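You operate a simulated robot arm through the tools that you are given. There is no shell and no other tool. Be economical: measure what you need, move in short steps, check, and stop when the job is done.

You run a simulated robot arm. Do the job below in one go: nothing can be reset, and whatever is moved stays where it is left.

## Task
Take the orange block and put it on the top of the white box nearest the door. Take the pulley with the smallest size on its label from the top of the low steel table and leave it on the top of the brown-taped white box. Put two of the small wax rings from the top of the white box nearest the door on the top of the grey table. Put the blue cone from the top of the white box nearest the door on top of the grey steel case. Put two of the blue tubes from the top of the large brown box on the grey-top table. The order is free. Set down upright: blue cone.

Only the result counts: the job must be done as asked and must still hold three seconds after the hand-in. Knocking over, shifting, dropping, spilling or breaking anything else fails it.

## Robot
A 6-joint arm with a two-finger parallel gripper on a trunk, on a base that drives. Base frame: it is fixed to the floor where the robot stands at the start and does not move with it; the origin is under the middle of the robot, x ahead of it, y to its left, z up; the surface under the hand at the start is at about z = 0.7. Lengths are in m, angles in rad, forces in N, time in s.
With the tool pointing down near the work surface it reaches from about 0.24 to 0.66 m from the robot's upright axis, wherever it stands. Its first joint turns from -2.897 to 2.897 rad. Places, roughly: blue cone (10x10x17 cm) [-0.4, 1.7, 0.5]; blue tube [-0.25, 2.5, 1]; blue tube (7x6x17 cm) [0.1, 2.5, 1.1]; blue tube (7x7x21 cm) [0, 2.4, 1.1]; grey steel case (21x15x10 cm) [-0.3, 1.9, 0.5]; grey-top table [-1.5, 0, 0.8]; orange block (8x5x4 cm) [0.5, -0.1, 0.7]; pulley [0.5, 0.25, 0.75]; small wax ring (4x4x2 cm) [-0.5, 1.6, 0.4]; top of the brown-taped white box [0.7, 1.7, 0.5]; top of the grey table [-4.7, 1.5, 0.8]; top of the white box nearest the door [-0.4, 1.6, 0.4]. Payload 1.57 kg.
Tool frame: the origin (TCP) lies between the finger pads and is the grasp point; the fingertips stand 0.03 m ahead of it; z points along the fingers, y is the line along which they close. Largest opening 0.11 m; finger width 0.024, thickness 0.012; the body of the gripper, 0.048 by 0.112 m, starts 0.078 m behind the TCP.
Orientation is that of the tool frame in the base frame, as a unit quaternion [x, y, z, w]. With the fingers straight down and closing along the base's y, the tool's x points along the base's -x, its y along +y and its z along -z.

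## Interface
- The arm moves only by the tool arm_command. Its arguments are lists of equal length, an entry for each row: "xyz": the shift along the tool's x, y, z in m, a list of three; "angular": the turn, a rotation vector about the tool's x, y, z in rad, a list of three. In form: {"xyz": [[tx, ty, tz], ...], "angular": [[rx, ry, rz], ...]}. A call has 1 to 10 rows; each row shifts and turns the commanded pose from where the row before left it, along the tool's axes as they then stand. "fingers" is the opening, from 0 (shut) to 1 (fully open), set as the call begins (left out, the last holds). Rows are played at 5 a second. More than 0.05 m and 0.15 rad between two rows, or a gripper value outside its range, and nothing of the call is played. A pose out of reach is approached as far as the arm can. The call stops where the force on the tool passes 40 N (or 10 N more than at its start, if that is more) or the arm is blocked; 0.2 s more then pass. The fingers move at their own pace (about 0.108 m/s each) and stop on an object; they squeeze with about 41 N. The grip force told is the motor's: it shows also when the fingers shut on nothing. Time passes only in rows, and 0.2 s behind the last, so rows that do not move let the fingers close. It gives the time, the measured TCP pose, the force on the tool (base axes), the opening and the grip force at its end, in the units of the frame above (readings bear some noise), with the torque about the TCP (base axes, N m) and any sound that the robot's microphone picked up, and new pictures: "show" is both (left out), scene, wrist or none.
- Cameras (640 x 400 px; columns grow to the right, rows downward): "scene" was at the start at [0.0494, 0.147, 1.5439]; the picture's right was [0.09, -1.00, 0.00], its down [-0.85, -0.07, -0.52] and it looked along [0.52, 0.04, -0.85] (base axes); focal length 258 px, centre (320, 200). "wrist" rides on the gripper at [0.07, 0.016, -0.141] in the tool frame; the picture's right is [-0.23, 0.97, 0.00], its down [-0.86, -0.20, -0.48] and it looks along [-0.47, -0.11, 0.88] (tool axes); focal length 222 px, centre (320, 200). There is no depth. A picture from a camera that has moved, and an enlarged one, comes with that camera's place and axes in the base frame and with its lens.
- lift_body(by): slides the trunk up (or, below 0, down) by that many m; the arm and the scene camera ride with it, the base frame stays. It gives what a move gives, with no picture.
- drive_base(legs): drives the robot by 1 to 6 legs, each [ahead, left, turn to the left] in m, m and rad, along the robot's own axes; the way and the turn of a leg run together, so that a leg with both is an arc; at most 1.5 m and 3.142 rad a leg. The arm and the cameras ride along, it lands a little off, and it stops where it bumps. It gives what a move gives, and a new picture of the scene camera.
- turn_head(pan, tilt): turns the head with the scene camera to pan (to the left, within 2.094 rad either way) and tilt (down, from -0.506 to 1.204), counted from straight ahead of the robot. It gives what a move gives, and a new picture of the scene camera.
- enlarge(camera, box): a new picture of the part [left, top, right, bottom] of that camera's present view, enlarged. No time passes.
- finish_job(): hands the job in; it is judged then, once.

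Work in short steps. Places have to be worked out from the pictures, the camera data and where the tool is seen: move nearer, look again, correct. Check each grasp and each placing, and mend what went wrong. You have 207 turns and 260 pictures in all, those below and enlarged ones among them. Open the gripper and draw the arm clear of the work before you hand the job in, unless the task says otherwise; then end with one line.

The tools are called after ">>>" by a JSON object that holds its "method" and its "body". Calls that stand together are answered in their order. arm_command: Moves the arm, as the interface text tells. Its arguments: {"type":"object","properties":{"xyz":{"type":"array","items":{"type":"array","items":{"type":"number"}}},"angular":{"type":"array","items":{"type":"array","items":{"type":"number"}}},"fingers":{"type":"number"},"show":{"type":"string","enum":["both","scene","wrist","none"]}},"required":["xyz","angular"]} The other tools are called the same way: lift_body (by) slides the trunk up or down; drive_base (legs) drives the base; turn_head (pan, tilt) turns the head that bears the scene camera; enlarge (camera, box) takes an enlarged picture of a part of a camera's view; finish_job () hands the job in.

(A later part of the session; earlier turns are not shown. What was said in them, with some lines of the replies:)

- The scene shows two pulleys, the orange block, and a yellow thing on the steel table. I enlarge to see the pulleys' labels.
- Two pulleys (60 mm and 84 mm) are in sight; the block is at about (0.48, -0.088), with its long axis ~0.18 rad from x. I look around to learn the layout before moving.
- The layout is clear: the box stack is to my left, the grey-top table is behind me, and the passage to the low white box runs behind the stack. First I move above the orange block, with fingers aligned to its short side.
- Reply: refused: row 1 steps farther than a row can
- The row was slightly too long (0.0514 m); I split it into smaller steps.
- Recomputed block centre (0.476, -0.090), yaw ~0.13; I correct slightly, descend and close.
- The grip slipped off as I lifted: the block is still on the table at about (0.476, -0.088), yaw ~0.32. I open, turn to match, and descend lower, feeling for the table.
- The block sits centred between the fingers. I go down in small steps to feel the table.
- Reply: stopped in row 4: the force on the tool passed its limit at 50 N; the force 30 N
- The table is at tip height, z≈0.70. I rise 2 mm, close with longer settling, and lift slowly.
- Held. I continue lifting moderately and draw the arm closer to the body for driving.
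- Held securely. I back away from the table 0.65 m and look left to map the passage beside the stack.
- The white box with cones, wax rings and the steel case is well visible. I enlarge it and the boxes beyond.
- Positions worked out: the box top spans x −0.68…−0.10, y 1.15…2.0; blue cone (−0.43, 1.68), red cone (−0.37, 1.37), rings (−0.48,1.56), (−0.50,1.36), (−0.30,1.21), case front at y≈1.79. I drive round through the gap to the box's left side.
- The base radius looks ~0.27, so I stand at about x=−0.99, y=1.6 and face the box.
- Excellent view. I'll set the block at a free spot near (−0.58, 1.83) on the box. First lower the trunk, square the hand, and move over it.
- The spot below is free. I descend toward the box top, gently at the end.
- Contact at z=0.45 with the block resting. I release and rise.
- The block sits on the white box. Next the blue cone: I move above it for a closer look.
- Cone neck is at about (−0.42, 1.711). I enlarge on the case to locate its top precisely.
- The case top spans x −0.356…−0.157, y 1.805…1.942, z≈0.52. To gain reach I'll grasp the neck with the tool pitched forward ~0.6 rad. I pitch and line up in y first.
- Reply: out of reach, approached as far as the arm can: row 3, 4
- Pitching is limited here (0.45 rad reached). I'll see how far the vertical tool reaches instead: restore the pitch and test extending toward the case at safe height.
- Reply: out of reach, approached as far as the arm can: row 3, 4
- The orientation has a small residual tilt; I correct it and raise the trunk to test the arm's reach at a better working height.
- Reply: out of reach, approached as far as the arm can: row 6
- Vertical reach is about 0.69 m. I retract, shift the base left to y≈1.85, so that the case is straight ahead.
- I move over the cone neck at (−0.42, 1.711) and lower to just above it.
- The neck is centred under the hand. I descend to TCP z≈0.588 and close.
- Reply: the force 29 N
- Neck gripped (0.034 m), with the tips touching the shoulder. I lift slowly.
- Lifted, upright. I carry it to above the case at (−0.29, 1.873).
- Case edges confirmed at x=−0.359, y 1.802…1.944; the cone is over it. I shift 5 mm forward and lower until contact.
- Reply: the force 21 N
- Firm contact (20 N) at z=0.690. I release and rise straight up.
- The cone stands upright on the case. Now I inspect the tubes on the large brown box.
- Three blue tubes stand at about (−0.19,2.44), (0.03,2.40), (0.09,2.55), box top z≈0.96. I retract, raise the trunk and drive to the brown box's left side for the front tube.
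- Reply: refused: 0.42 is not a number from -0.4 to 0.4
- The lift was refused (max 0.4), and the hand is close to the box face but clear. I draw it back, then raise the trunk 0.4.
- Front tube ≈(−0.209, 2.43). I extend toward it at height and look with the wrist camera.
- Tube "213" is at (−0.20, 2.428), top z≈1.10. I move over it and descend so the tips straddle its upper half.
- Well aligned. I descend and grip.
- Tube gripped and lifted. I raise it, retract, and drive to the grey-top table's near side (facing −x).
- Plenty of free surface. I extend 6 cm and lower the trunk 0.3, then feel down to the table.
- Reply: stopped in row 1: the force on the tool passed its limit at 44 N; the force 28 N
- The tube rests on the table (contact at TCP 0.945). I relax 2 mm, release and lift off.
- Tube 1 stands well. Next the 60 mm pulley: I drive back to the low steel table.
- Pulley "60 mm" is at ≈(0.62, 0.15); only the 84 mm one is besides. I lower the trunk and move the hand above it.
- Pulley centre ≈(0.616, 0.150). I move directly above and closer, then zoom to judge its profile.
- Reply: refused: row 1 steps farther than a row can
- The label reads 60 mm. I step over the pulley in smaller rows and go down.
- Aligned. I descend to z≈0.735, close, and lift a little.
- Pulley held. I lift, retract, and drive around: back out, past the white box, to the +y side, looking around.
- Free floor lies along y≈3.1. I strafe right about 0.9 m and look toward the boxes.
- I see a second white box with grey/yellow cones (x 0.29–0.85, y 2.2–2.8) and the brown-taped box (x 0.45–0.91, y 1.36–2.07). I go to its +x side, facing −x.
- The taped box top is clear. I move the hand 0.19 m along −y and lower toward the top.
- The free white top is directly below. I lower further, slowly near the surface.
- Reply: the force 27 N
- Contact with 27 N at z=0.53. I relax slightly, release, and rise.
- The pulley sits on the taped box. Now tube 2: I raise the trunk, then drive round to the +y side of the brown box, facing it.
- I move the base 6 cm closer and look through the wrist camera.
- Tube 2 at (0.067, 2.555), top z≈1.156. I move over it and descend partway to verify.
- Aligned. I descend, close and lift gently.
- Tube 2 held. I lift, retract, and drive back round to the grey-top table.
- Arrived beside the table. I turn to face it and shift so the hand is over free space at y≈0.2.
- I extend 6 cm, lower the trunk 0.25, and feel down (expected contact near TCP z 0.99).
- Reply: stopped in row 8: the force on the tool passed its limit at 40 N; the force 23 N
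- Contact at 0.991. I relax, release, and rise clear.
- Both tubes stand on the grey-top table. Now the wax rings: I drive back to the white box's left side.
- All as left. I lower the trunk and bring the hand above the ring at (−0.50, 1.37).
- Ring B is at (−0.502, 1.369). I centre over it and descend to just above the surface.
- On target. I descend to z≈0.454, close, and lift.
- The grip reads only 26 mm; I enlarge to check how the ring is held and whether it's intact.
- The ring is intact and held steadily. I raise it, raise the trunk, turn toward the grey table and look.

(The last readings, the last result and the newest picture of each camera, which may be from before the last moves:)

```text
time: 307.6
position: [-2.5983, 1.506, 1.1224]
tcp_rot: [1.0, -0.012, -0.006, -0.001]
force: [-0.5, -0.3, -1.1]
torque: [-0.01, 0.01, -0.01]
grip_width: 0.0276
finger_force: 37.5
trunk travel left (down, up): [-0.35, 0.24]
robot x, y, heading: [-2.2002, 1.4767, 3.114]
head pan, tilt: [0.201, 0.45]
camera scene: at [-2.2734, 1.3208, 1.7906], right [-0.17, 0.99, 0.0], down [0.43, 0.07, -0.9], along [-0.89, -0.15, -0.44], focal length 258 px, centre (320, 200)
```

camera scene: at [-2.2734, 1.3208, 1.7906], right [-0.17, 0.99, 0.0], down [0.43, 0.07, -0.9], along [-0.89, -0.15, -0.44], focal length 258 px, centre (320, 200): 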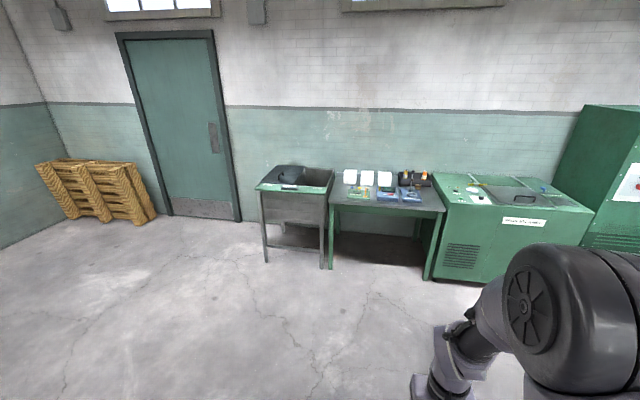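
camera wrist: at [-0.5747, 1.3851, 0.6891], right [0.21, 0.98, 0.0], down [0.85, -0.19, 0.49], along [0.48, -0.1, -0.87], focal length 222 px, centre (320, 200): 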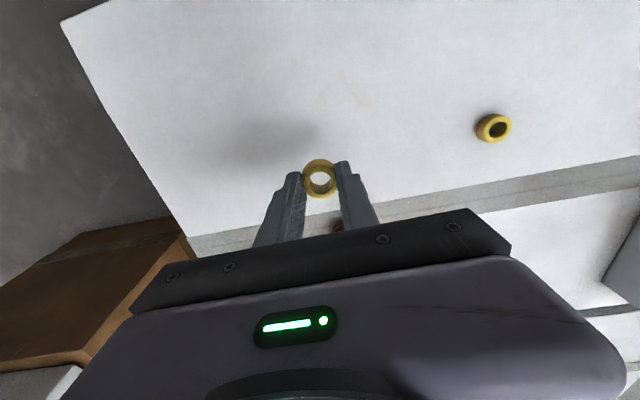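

The grey table is ahead: front edge x≈−4.2, y 1.1–1.96, with a free front strip. I drive closer, stopping short.

>>> {"method": "drive_base", "body": {"legs": [[1.35, 0, 0.02]]}}

>>> {"method": "turn_head", "body": {"pan": 0.2, "tilt": 0.8}}

```text
time: 314.4
position: [-3.9483, 1.5233, 1.1222]
tcp_rot: [1.0, -0.003, -0.007, -0.001]
force: [-0.3, -0.5, 0.2]
torque: [0.0, 0.01, -0.02]
grip_width: 0.0275
finger_force: 37.6
trunk travel left (down, up): [-0.35, 0.24]
robot x, y, heading: [-3.5532, 1.504, 3.128]
head pan, tilt: [0.201, 0.45]
camera scene: at [-3.6209, 1.3454, 1.7907], right [-0.19, 0.98, 0.0], down [0.43, 0.08, -0.9], along [-0.88, -0.17, -0.44], focal length 258 px, centre (320, 200)
```

scene: 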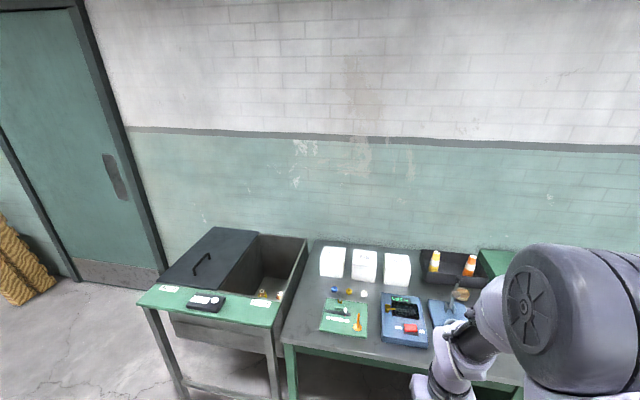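

```text
time: 315.2
position: [-3.9483, 1.5234, 1.1223]
tcp_rot: [1.0, -0.004, -0.007, -0.002]
force: [0.4, -0.8, -0.2]
torque: [-0.01, 0.04, -0.02]
grip_width: 0.0273
finger_force: 37.9
trunk travel left (down, up): [-0.35, 0.24]
robot x, y, heading: [-3.5474, 1.4997, 3.124]
head pan, tilt: [0.201, 0.799]
camera scene: at [-3.6096, 1.3475, 1.7603], right [-0.19, 0.98, 0.0], down [0.7, 0.14, -0.7], along [-0.69, -0.13, -0.72], focal length 258 px, centre (320, 200)
```

scene: 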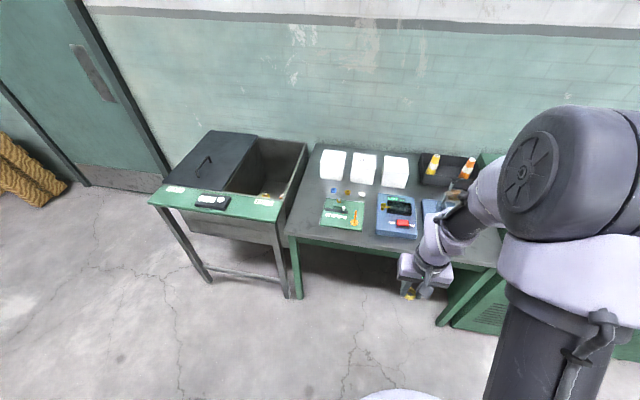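

I enlarge the table top to find the free spots.

>>> {"method": "enlarge", "body": {"camera": "scene", "box": [280, 140, 500, 280]}}

```text
2.86 times, centred on (390, 210) of scene
camera zoom: at [-3.6096, 1.3475, 1.7603], right [-0.19, 0.98, 0.0], down [0.7, 0.14, -0.7], along [-0.69, -0.13, -0.72], focal length 738 px, centre (120, 171)
```

zoom: 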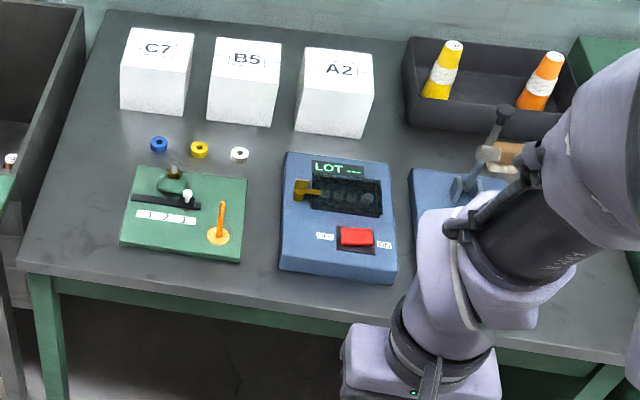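

Free column on the table's left: x −4.28…−4.55, y 1.05–1.20. I move the base to (−3.94, 1.13).

>>> {"method": "drive_base", "body": {"legs": [[0.1, 0.38, 0], [0.29, 0, 0]]}}

>>> {"method": "turn_head", "body": {"pan": 0.2, "tilt": 1.0}}

>>> {"method": "arm_command", "body": {"xyz": [[0, 0, 0]], "angular": [[0, 0, 0]], "show": "wrist"}}

```text
time: 319.3
position: [-4.3443, 1.1496, 1.1212]
tcp_rot: [1.0, -0.006, -0.006, -0.001]
force: [-0.8, -0.5, -0.5]
torque: [0.02, 0.01, 0.0]
grip_width: 0.0275
finger_force: 37.3
trunk travel left (down, up): [-0.35, 0.24]
robot x, y, heading: [-3.946, 1.135, 3.132]
head pan, tilt: [0.201, 0.799]
camera scene: at [-4.0057, 0.9731, 1.7602], right [-0.19, 0.98, 0.0], down [0.7, 0.13, -0.7], along [-0.68, -0.13, -0.72], focal length 258 px, centre (320, 200)
```

scene: 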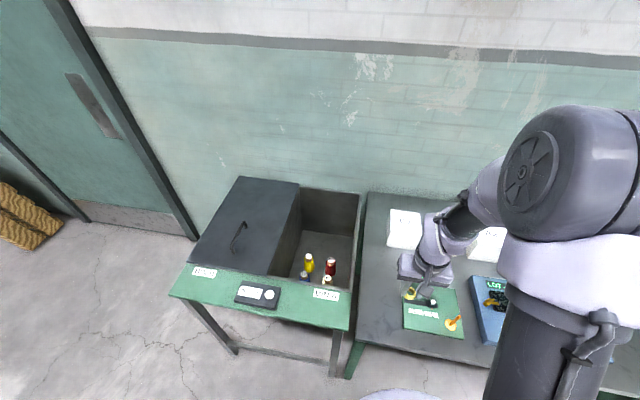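

```text
time: 320.0
position: [-4.3432, 1.1506, 1.1224]
tcp_rot: [1.0, -0.005, -0.007, -0.001]
force: [-0.2, -0.3, 0.6]
torque: [0.01, 0.01, 0.04]
grip_width: 0.0277
finger_force: 38.5
trunk travel left (down, up): [-0.35, 0.24]
robot x, y, heading: [-3.9443, 1.1257, 3.129]
head pan, tilt: [0.201, 1.0]
camera scene: at [-3.9936, 0.9751, 1.7452], right [-0.19, 0.98, 0.0], down [0.83, 0.16, -0.54], along [-0.53, -0.1, -0.84], focal length 258 px, centre (320, 200)
```

scene: 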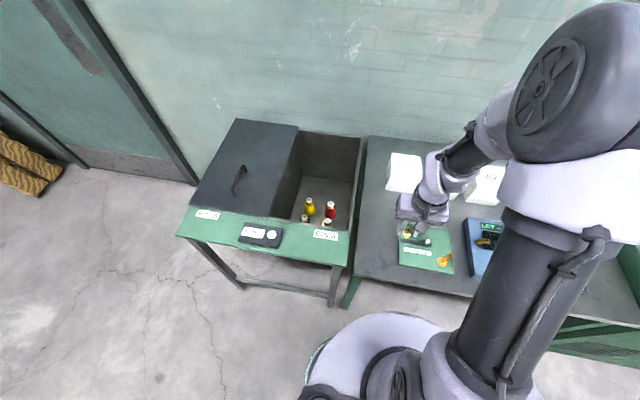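

```text
time: 320.4
position: [-4.3439, 1.1505, 1.1224]
tcp_rot: [1.0, -0.005, -0.007, 0.0]
force: [0.6, -0.2, 0.3]
torque: [0.0, 0.02, 0.0]
grip_width: 0.0276
finger_force: 37.7
trunk travel left (down, up): [-0.35, 0.24]
robot x, y, heading: [-3.945, 1.1272, 3.133]
head pan, tilt: [0.201, 1.0]
camera wrist: at [-4.2724, 1.1335, 1.2627], right [-0.24, -0.97, 0.0], down [-0.85, 0.21, 0.49], along [-0.48, 0.12, -0.87], focal length 222 px, centre (320, 200)
```

wrist: 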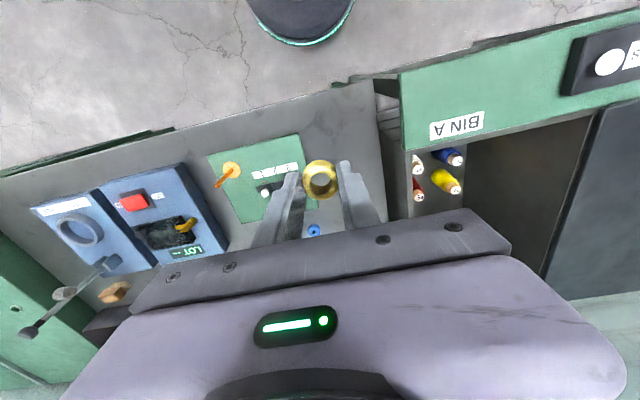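

Free column centre y≈1.12. I shift to (−4.385, 1.12), lower the trunk 0.2, then feel down in small steps.

>>> {"method": "arm_command", "body": {"xyz": [[-0.04, 0.03, 0]], "angular": [[0, 0, 0]], "show": "none"}}

>>> {"method": "lift_body", "body": {"by": -0.2}}

>>> {"method": "arm_command", "body": {"xyz": [[0, 0, 0.01], [0, 0, 0.01], [0, 0, 0.01], [0, 0, 0.006], [0, 0, 0.006], [0, 0, 0.006], [0, 0, 0.006], [0, 0, 0.006], [0, 0, 0.006]], "angular": [[0, 0, 0], [0, 0, 0], [0, 0, 0], [0, 0, 0], [0, 0, 0], [0, 0, 0], [0, 0, 0], [0, 0, 0], [0, 0, 0]], "show": "both"}}

```text
time: 320.8
position: [-4.3868, 1.1199, 1.1229]
tcp_rot: [1.0, -0.006, -0.006, -0.001]
force: [-0.5, -0.5, -0.9]
torque: [0.03, -0.04, 0.01]
grip_width: 0.0274
finger_force: 38.1
trunk travel left (down, up): [-0.35, 0.24]
robot x, y, heading: [-3.9425, 1.1254, 3.128]
head pan, tilt: [0.201, 1.0]
```

```text
time: 323.0
position: [-4.3844, 1.1209, 0.9234]
tcp_rot: [1.0, -0.005, -0.007, 0.0]
force: [-0.8, 0.0, 0.3]
torque: [0.0, -0.02, -0.02]
grip_width: 0.0273
finger_force: 37.6
trunk travel left (down, up): [-0.15, 0.44]
robot x, y, heading: [-3.9413, 1.1286, 3.125]
head pan, tilt: [0.201, 1.0]
```

```text
time: 325.0
position: [-4.3853, 1.1216, 0.8583]
tcp_rot: [1.0, -0.005, -0.007, -0.001]
force: [-0.1, 1.0, 0.2]
torque: [0.0, 0.01, 0.0]
grip_width: 0.0275
finger_force: 38.0
trunk travel left (down, up): [-0.15, 0.44]
robot x, y, heading: [-3.9458, 1.1276, 3.131]
head pan, tilt: [0.201, 1.0]
camera scene: at [-3.994, 0.9751, 1.5451], right [-0.19, 0.98, 0.0], down [0.83, 0.16, -0.54], along [-0.53, -0.1, -0.84], focal length 258 px, centre (320, 200)
camera wrist: at [-4.3137, 1.1044, 0.9975], right [-0.24, -0.97, 0.0], down [-0.85, 0.21, 0.49], along [-0.48, 0.12, -0.87], focal length 222 px, centre (320, 200)
```

scene: 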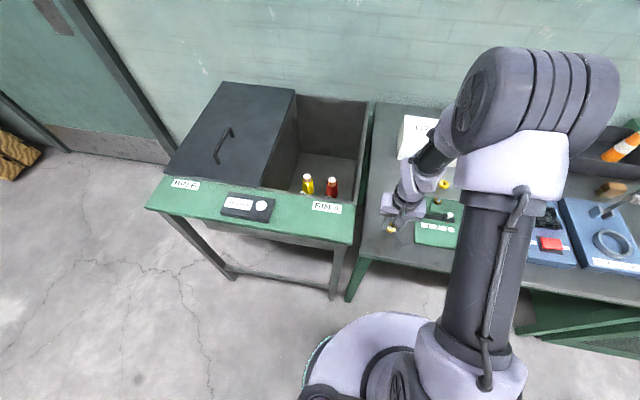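
wrist: 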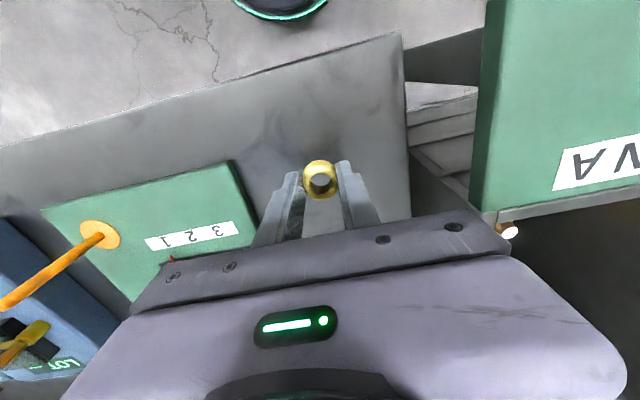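

Not touching yet; I keep lowering in small steps.

>>> {"method": "arm_command", "body": {"xyz": [[0, 0, 0.006], [0, 0, 0.006], [0, 0, 0.005], [0, 0, 0.005], [0, 0, 0.004], [0, 0, 0.004], [0, 0, 0.004], [0, 0, 0.004], [0, 0, 0.004]], "angular": [[0, 0, 0], [0, 0, 0], [0, 0, 0], [0, 0, 0], [0, 0, 0], [0, 0, 0], [0, 0, 0], [0, 0, 0], [0, 0, 0]], "show": "wrist"}}

```text
time: 326.4
position: [-4.3852, 1.1214, 0.8292]
tcp_rot: [1.0, -0.006, -0.009, -0.002]
force: [5.3, -1.3, 21.2]
torque: [-0.19, -0.24, 0.0]
grip_width: 0.0273
finger_force: 37.6
trunk travel left (down, up): [-0.15, 0.44]
robot x, y, heading: [-3.9444, 1.1297, 3.13]
head pan, tilt: [0.201, 1.0]
stopped in row 6: the force on the tool passed its limit at 67 N (the readings are from after the stop); the commanded pose is now the measured one
camera wrist: at [-4.3137, 1.1045, 0.9701], right [-0.24, -0.97, 0.0], down [-0.84, 0.21, 0.49], along [-0.48, 0.12, -0.87], focal length 222 px, centre (320, 200)
```

wrist: 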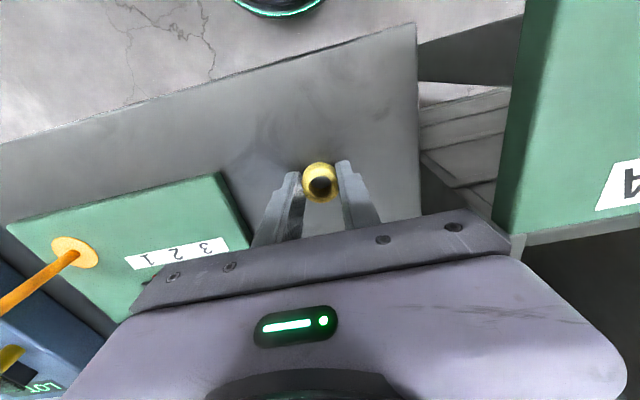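

Contact at the table (z≈0.80). I relax, open partly, and lift off.

>>> {"method": "arm_command", "body": {"xyz": [[0, 0, -0.001], [0, 0, 0], [0, 0, 0]], "angular": [[0, 0, 0], [0, 0, 0], [0, 0, 0]], "fingers": 0.5, "show": "none"}}

>>> {"method": "arm_command", "body": {"xyz": [[0, 0, -0.015], [0, 0, -0.03], [0, 0, -0.045], [0, 0, -0.045], [0, 0, -0.045], [0, 0, -0.045], [0.03, 0, -0.03]], "angular": [[0, 0, 0], [0, 0, 0], [0, 0, 0], [0, 0, 0], [0, 0, 0], [0, 0, 0], [0, 0, 0]], "show": "wrist"}}

```text
time: 327.2
position: [-4.3861, 1.1221, 0.8306]
tcp_rot: [1.0, -0.006, -0.008, 0.0]
force: [1.2, 4.7, 6.1]
torque: [-0.04, -0.11, 0.11]
grip_width: 0.051
finger_force: 0.0
trunk travel left (down, up): [-0.15, 0.44]
robot x, y, heading: [-3.9413, 1.1224, 3.126]
head pan, tilt: [0.201, 1.0]
```

```text
time: 328.8
position: [-4.3505, 1.1214, 1.0854]
tcp_rot: [1.0, -0.005, -0.008, -0.001]
force: [0.3, 0.0, -0.2]
torque: [-0.01, 0.04, -0.02]
grip_width: 0.055
finger_force: 0.1
trunk travel left (down, up): [-0.15, 0.44]
robot x, y, heading: [-3.9465, 1.1278, 3.133]
head pan, tilt: [0.201, 1.0]
camera wrist: at [-4.2795, 1.104, 1.2244], right [-0.24, -0.97, 0.0], down [-0.85, 0.21, 0.49], along [-0.48, 0.12, -0.87], focal length 222 px, centre (320, 200)
```

wrist: 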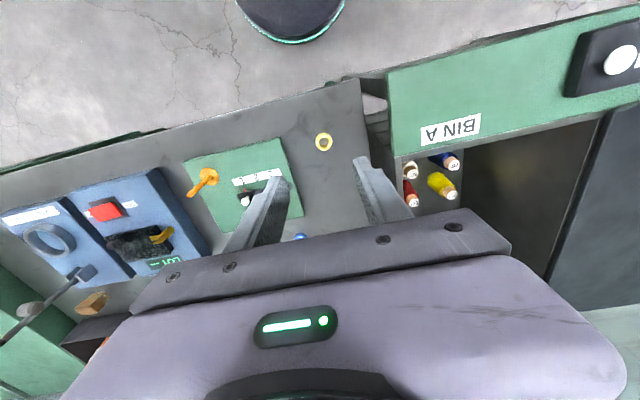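

Ring 1 lies on the grey table. I drive back to the white box for the second ring.

>>> {"method": "drive_base", "body": {"legs": [[-0.4, 0, 0], [-1.2, -0.17, 0], [-1.05, -0.19, 0], [0, 0, -3.13], [0.3, 0, 0]]}}

>>> {"method": "turn_head", "body": {"pan": 0.1, "tilt": 0.9}}

```text
time: 351.1
position: [-0.5744, 1.456, 1.0837]
tcp_rot: [0.0, 1.0, -0.001, 0.008]
force: [0.1, -0.4, -0.8]
torque: [-0.02, 0.03, 0.01]
grip_width: 0.0549
finger_force: 0.0
trunk travel left (down, up): [-0.15, 0.44]
robot x, y, heading: [-0.9791, 1.448, -0.004]
head pan, tilt: [0.201, 1.0]
camera scene: at [-0.9306, 1.6011, 1.5451], right [0.2, -0.98, 0.0], down [-0.83, -0.16, -0.54], along [0.53, 0.11, -0.84], focal length 258 px, centre (320, 200)
```

scene: 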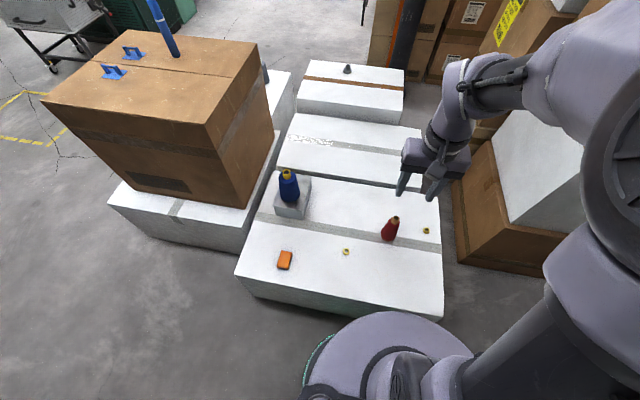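

```text
time: 351.8
position: [-0.5741, 1.4573, 1.0832]
tcp_rot: [0.001, 1.0, -0.001, 0.009]
force: [0.1, -0.4, 0.3]
torque: [0.03, -0.03, 0.0]
grip_width: 0.0553
finger_force: 0.1
trunk travel left (down, up): [-0.15, 0.44]
robot x, y, heading: [-0.9851, 1.4453, -0.005]
head pan, tilt: [0.099, 0.901]
camera scene: at [-0.9245, 1.5947, 1.5523], right [0.1, -1.0, 0.0], down [-0.78, -0.07, -0.62], along [0.62, 0.06, -0.78], focal length 258 px, centre (320, 200)
```

scene: 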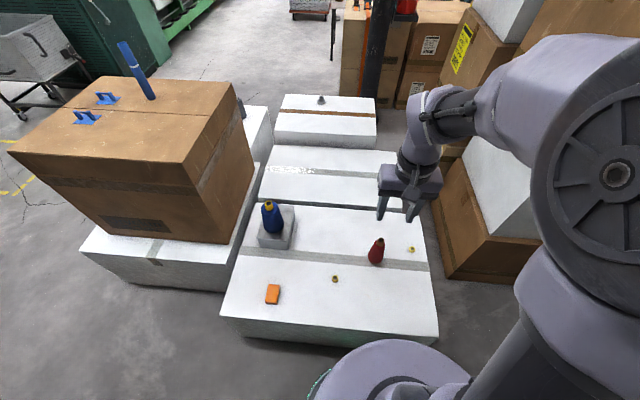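

I lower the trunk and bring the hand above ring A at (−0.482, 1.571).

>>> {"method": "lift_body", "body": {"by": -0.15}}

>>> {"method": "arm_command", "body": {"xyz": [[-0.03, 0.038, 0], [-0.03, 0.038, 0], [-0.028, 0.038, 0], [0, 0, 0.05], [0, 0, 0.05], [0, 0, 0.05], [0, 0, 0.05], [0, 0, 0.05], [0, 0, 0.05]], "angular": [[0, 0.018, 0], [0, 0, 0], [0, 0, 0], [0, 0, 0], [0, 0, 0], [0, 0, 0], [0, 0, 0], [0, 0, 0], [0, 0, 0]], "fingers": 0.8, "show": "wrist"}}

```text
time: 353.6
position: [-0.5732, 1.4566, 0.9336]
tcp_rot: [0.0, 1.0, -0.002, 0.008]
force: [0.0, 0.2, -0.2]
torque: [-0.02, -0.01, 0.0]
grip_width: 0.0553
finger_force: 0.2
trunk travel left (down, up): [0.0, 0.59]
robot x, y, heading: [-0.9858, 1.4443, -0.001]
head pan, tilt: [0.099, 0.901]
```

```text
time: 355.6
position: [-0.4853, 1.5706, 0.6337]
tcp_rot: [0.001, 1.0, -0.001, 0.0]
force: [-0.6, -0.1, -0.8]
torque: [0.0, -0.02, 0.0]
grip_width: 0.088
finger_force: 0.1
trunk travel left (down, up): [0.0, 0.59]
robot x, y, heading: [-0.9831, 1.4449, 0.001]
head pan, tilt: [0.099, 0.901]
camera wrist: at [-0.5562, 1.5869, 0.7753], right [0.23, 0.97, 0.0], down [0.86, -0.2, 0.48], along [0.46, -0.11, -0.88], focal length 222 px, centre (320, 200)
```

wrist: 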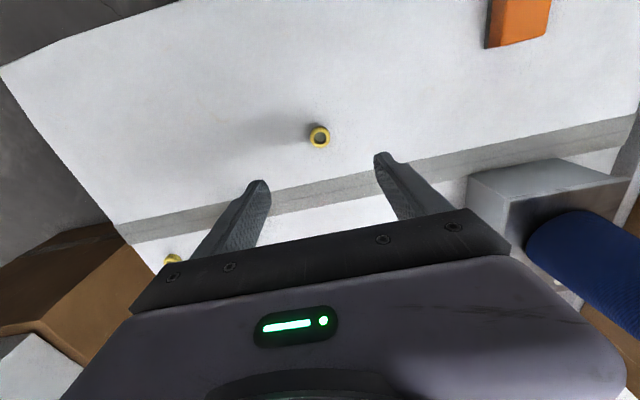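

Ring at (−0.484, 1.568): aligned. I descend, close, and lift.

>>> {"method": "arm_command", "body": {"xyz": [[0, -0.002, 0.045], [0, 0, 0.045], [0, 0, 0.045], [0, 0, 0.03], [0, 0, 0.013], [0, 0, 0]], "angular": [[0, 0, 0], [0, 0, 0], [0, 0, 0], [0, 0, 0], [0, 0, 0], [0, 0, 0]], "show": "none"}}

>>> {"method": "arm_command", "body": {"xyz": [[0, 0, 0], [0, 0, 0], [0, 0, 0], [0, 0, 0], [0, 0, -0.003], [0, 0, -0.005], [0, 0, -0.015], [0, 0, -0.03], [0, 0, -0.04]], "angular": [[0, 0, 0], [0, 0, 0], [0, 0, 0], [0, 0, 0], [0, 0, 0], [0, 0, 0], [0, 0, 0], [0, 0, 0], [0, 0, 0]], "fingers": 0, "show": "wrist"}}

```text
time: 356.9
position: [-0.4869, 1.5685, 0.4569]
tcp_rot: [0.0, 1.0, -0.001, -0.001]
force: [0.0, 0.8, 0.2]
torque: [0.01, -0.03, 0.0]
grip_width: 0.0883
finger_force: 0.0
trunk travel left (down, up): [0.0, 0.59]
robot x, y, heading: [-0.9796, 1.4476, -0.005]
head pan, tilt: [0.099, 0.901]
```

```text
time: 358.9
position: [-0.4866, 1.5683, 0.5489]
tcp_rot: [0.0, 1.0, -0.001, -0.001]
force: [-0.2, -0.2, 0.6]
torque: [-0.02, 0.01, 0.0]
grip_width: 0.0277
finger_force: 38.0
trunk travel left (down, up): [0.0, 0.59]
robot x, y, heading: [-0.9849, 1.4455, -0.001]
head pan, tilt: [0.099, 0.901]
camera wrist: at [-0.5572, 1.5847, 0.69], right [0.23, 0.97, 0.0], down [0.86, -0.2, 0.48], along [0.46, -0.11, -0.88], focal length 222 px, centre (320, 200)
```

wrist: 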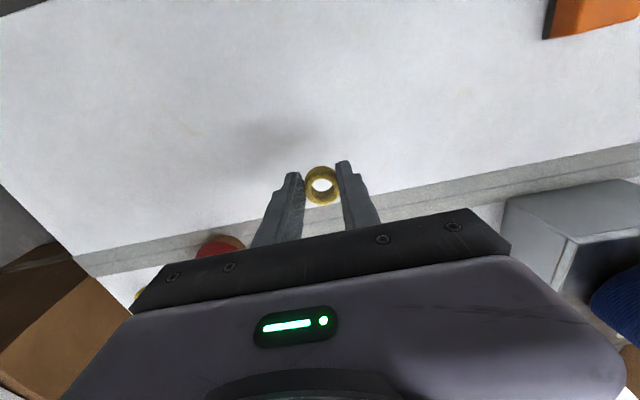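

Ring 2 held. I lift, retract, raise the trunk, and drive to the grey table again.

>>> {"method": "arm_command", "body": {"xyz": [[0, 0, -0.045], [0, 0, -0.045], [0, 0, -0.045], [0, 0, -0.045], [0, 0, -0.045], [0.03, -0.04, 0], [0.035, -0.035, 0], [0.035, -0.035, 0]], "angular": [[0, 0, 0], [0, 0, 0], [0, 0, 0], [0, 0, 0], [0, 0, 0], [0, 0, 0], [0, 0, 0], [0, 0, 0]], "show": "none"}}

>>> {"method": "lift_body", "body": {"by": 0.35}}

>>> {"method": "drive_base", "body": {"legs": [[-0.3, 0, 0], [0, 0, 3.13], [1.4, 0.1, 0], [0.9, 0.25, 0], [0.25, 0, 0]]}}

```text
time: 360.8
position: [-0.5855, 1.4583, 0.7736]
tcp_rot: [0.001, 1.0, 0.0, -0.001]
force: [-0.4, 0.4, -0.4]
torque: [-0.02, 0.0, 0.01]
grip_width: 0.0273
finger_force: 37.8
trunk travel left (down, up): [0.0, 0.59]
robot x, y, heading: [-0.9846, 1.4472, 0.002]
head pan, tilt: [0.099, 0.901]
```

```text
time: 364.2
position: [-0.5863, 1.4592, 1.1236]
tcp_rot: [0.001, 1.0, -0.001, 0.0]
force: [0.2, 0.2, -0.5]
torque: [0.0, 0.02, 0.02]
grip_width: 0.0272
finger_force: 38.2
trunk travel left (down, up): [-0.35, 0.24]
robot x, y, heading: [-0.9826, 1.4471, -0.004]
head pan, tilt: [0.099, 0.901]
```

```text
time: 386.1
position: [-4.2373, 1.1516, 1.1235]
tcp_rot: [1.0, -0.013, 0.001, 0.0]
force: [-0.4, -0.4, 0.4]
torque: [-0.01, -0.03, 0.02]
grip_width: 0.0273
finger_force: 38.0
trunk travel left (down, up): [-0.35, 0.24]
robot x, y, heading: [-3.8412, 1.1532, 3.116]
head pan, tilt: [0.099, 0.901]
camera scene: at [-3.9006, 1.0093, 1.7523], right [-0.07, 1.0, 0.0], down [0.78, 0.06, -0.62], along [-0.62, -0.04, -0.78], focal length 258 px, centre (320, 200)
```

scene: 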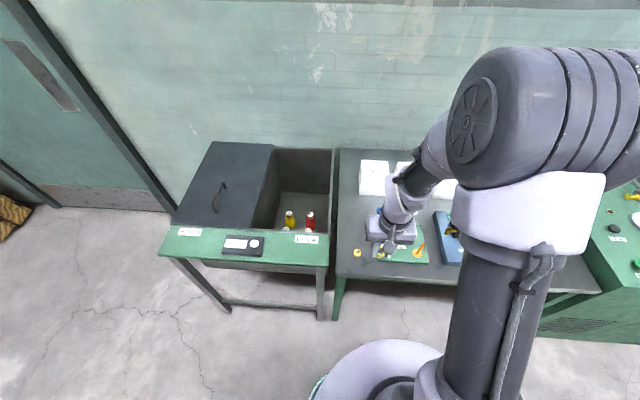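

I nudge the base 10 cm ahead and 3.5 cm left, then check with the wrist camera.

>>> {"method": "drive_base", "body": {"legs": [[0.1, 0.035, 0.02]]}}

>>> {"method": "arm_command", "body": {"xyz": [[-0.04, 0, 0], [-0.04, 0, 0]], "angular": [[0, 0, 0], [0, 0, 0]], "show": "wrist"}}

```text
time: 387.2
position: [-4.3375, 1.1084, 1.1232]
tcp_rot: [1.0, -0.002, 0.001, -0.001]
force: [-0.1, 0.1, -0.7]
torque: [0.01, -0.03, 0.0]
grip_width: 0.0274
finger_force: 37.9
trunk travel left (down, up): [-0.35, 0.24]
robot x, y, heading: [-3.9443, 1.1232, 3.132]
head pan, tilt: [0.099, 0.901]
camera scene: at [-3.9971, 0.9747, 1.7523], right [-0.09, 1.0, 0.0], down [0.78, 0.07, -0.62], along [-0.62, -0.06, -0.78], focal length 258 px, centre (320, 200)
```

scene: 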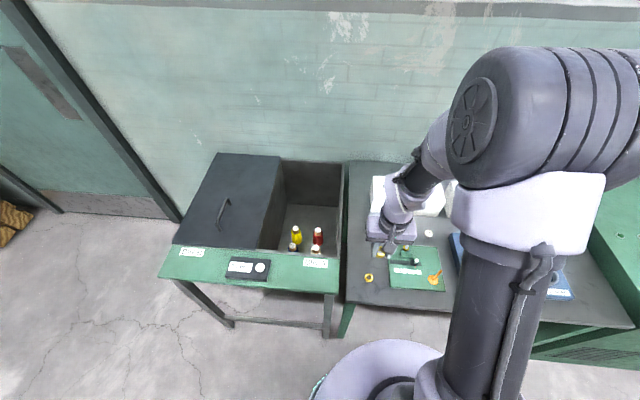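

```text
time: 387.8
position: [-4.4171, 1.1112, 1.1236]
tcp_rot: [1.0, -0.002, 0.002, -0.001]
force: [-0.1, -0.5, -0.7]
torque: [0.0, 0.0, -0.02]
grip_width: 0.0273
finger_force: 37.8
trunk travel left (down, up): [-0.35, 0.24]
robot x, y, heading: [-3.9425, 1.1218, 3.136]
head pan, tilt: [0.099, 0.901]
camera wrist: at [-4.3483, 1.0943, 1.2644], right [-0.23, -0.97, 0.0], down [-0.86, 0.2, 0.48], along [-0.46, 0.11, -0.88], focal length 222 px, centre (320, 200)
```

wrist: 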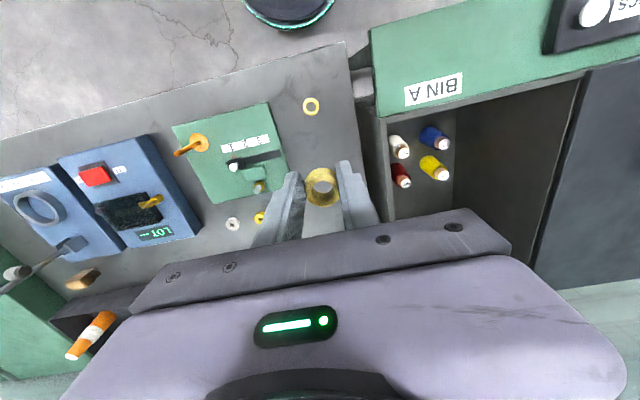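

Ring 1 is seen in place at (−4.385, 1.121). I extend to x≈−4.475, lower the trunk and approach the surface.

>>> {"method": "arm_command", "body": {"xyz": [[-0.03, -0.008, 0], [-0.028, 0, 0]], "angular": [[0, 0, 0], [0, 0, 0]], "show": "none"}}

>>> {"method": "lift_body", "body": {"by": -0.2}}

>>> {"method": "arm_command", "body": {"xyz": [[0, 0, 0.02], [0, 0, 0.02], [0, 0, 0.02], [0, 0, 0.015], [0, 0, 0.008], [0, 0, 0.004], [0, 0, 0.003], [0, 0, 0.003], [0, 0, 0.003]], "angular": [[0, 0, 0], [0, 0, 0], [0, 0, 0], [0, 0, 0], [0, 0, 0], [0, 0, 0], [0, 0, 0], [0, 0, 0], [0, 0, 0]], "show": "wrist"}}

```text
time: 388.4
position: [-4.4758, 1.1189, 1.1235]
tcp_rot: [1.0, -0.003, 0.001, -0.001]
force: [0.2, -0.3, -0.6]
torque: [-0.01, -0.03, -0.01]
grip_width: 0.0271
finger_force: 38.0
trunk travel left (down, up): [-0.35, 0.24]
robot x, y, heading: [-3.9415, 1.1216, 3.135]
head pan, tilt: [0.099, 0.901]
```

```text
time: 390.6
position: [-4.4748, 1.1182, 0.9228]
tcp_rot: [1.0, -0.003, 0.001, -0.001]
force: [-0.1, 0.0, -1.0]
torque: [-0.01, -0.03, -0.02]
grip_width: 0.0272
finger_force: 38.2
trunk travel left (down, up): [-0.15, 0.44]
robot x, y, heading: [-3.9406, 1.1197, 3.136]
head pan, tilt: [0.099, 0.901]
```

```text
time: 392.6
position: [-4.4747, 1.1182, 0.8302]
tcp_rot: [1.0, -0.002, -0.001, 0.0]
force: [9.5, 1.4, 20.1]
torque: [-0.05, -0.19, -0.02]
grip_width: 0.0274
finger_force: 37.8
trunk travel left (down, up): [-0.15, 0.44]
robot x, y, heading: [-3.9392, 1.123, 3.137]
head pan, tilt: [0.099, 0.901]
stopped in row 9: the force on the tool passed its limit at 42 N (the readings are from after the stop); the commanded pose is now the measured one
camera wrist: at [-4.4049, 1.1021, 0.9709], right [-0.23, -0.97, 0.0], down [-0.85, 0.2, 0.48], along [-0.47, 0.11, -0.88], focal length 222 px, centre (320, 200)
```

wrist: 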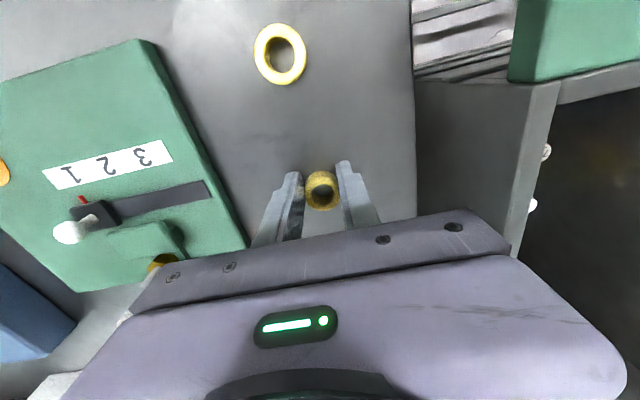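

Contact. I relax, open partly, and rise.

>>> {"method": "arm_command", "body": {"xyz": [[0, 0, -0.001], [0, 0, 0], [0, 0, 0]], "angular": [[0, 0, 0], [0, 0, 0], [0, 0, 0]], "fingers": 0.5, "show": "none"}}

>>> {"method": "arm_command", "body": {"xyz": [[0, 0, -0.015], [0, 0, -0.03], [0, 0, -0.045], [0, 0, -0.045], [0, 0, -0.045], [0, 0, -0.045], [0.04, 0, -0.02], [0.045, 0, 0], [0.04, 0, 0]], "angular": [[0, 0, 0], [0, 0, 0], [0, 0, 0], [0, 0, 0], [0, 0, 0], [0, 0, 0], [0, 0, 0], [0, 0, 0], [0, 0, 0]], "show": "both"}}

```text
time: 393.4
position: [-4.4761, 1.119, 0.8302]
tcp_rot: [1.0, -0.002, -0.001, 0.001]
force: [-2.2, 6.0, 16.3]
torque: [-0.12, -0.12, -0.05]
grip_width: 0.0499
finger_force: 0.1
trunk travel left (down, up): [-0.15, 0.44]
robot x, y, heading: [-3.9399, 1.1243, 3.136]
head pan, tilt: [0.099, 0.901]
```

```text
time: 395.4
position: [-4.3491, 1.1154, 1.0747]
tcp_rot: [1.0, -0.002, -0.001, 0.0]
force: [0.4, 0.6, 0.3]
torque: [-0.03, -0.02, -0.01]
grip_width: 0.0546
finger_force: 0.0
trunk travel left (down, up): [-0.15, 0.44]
robot x, y, heading: [-3.9379, 1.1217, 3.132]
head pan, tilt: [0.099, 0.901]
camera scene: at [-3.9951, 0.9752, 1.5524], right [-0.09, 1.0, 0.0], down [0.78, 0.07, -0.62], along [-0.62, -0.06, -0.78], focal length 258 px, centre (320, 200)
camera wrist: at [-4.2804, 1.0997, 1.2157], right [-0.23, -0.97, 0.0], down [-0.85, 0.2, 0.48], along [-0.47, 0.11, -0.88], focal length 222 px, centre (320, 200)
```

scene: 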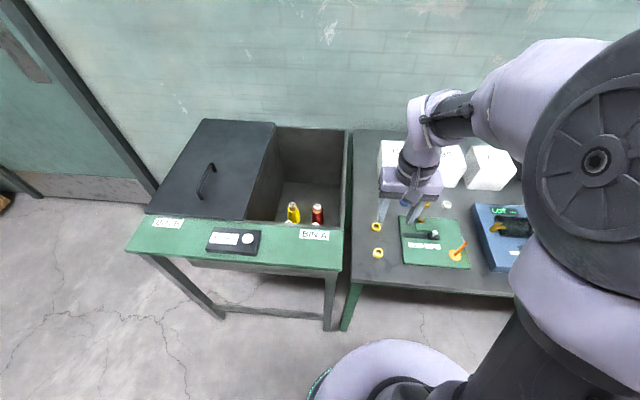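
wrist: 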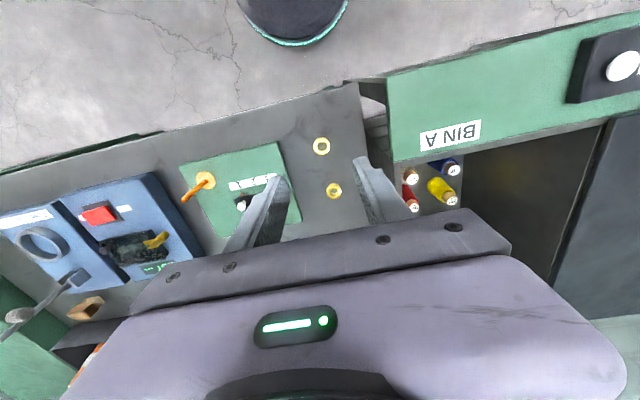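

Both rings lie on the grey table, and the block, cone, pulley and tubes were all last seen where I placed them. I back off, open the gripper, and hand in.

>>> {"method": "drive_base", "body": {"legs": [[-0.5, 0, 0]]}}

>>> {"method": "arm_command", "body": {"xyz": [[0, 0, 0], [0, 0, 0]], "angular": [[0, 0, 0], [0, 0, 0]], "fingers": 1, "show": "none"}}

>>> {"method": "finish_job", "body": {}}

```text
time: 398.4
position: [-3.8535, 1.1115, 1.074]
tcp_rot: [1.0, 0.0, 0.0, 0.0]
force: [0.2, -0.7, -0.4]
torque: [-0.01, 0.0, 0.0]
grip_width: 0.055
finger_force: 0.1
trunk travel left (down, up): [-0.15, 0.44]
robot x, y, heading: [-3.4438, 1.1203, 3.143]
head pan, tilt: [0.099, 0.901]
camera scene: at [-3.4971, 0.9727, 1.5524], right [-0.1, 1.0, 0.0], down [0.78, 0.08, -0.62], along [-0.62, -0.06, -0.78], focal length 258 px, centre (320, 200)
```

scene: 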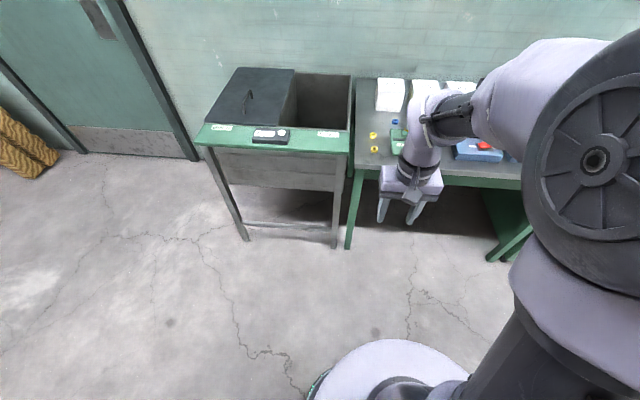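

```text
time: 399.0
position: [-3.8543, 1.1122, 1.0746]
tcp_rot: [1.0, 0.0, -0.001, -0.001]
force: [-1.0, -0.6, 0.4]
torque: [-0.01, -0.01, -0.02]
grip_width: 0.1098
finger_force: 0.1
trunk travel left (down, up): [-0.15, 0.44]
robot x, y, heading: [-3.4484, 1.1181, 3.141]
head pan, tilt: [0.099, 0.901]
```

```text
The job is handed in.
```

I placed all seven items as asked and handed the job in: the orange block, the 60 mm pulley, two wax rings, the blue cone standing upright on the steel case, and two blue tubes; the block slipped from the gripper on the first try but fell no further than its own table.
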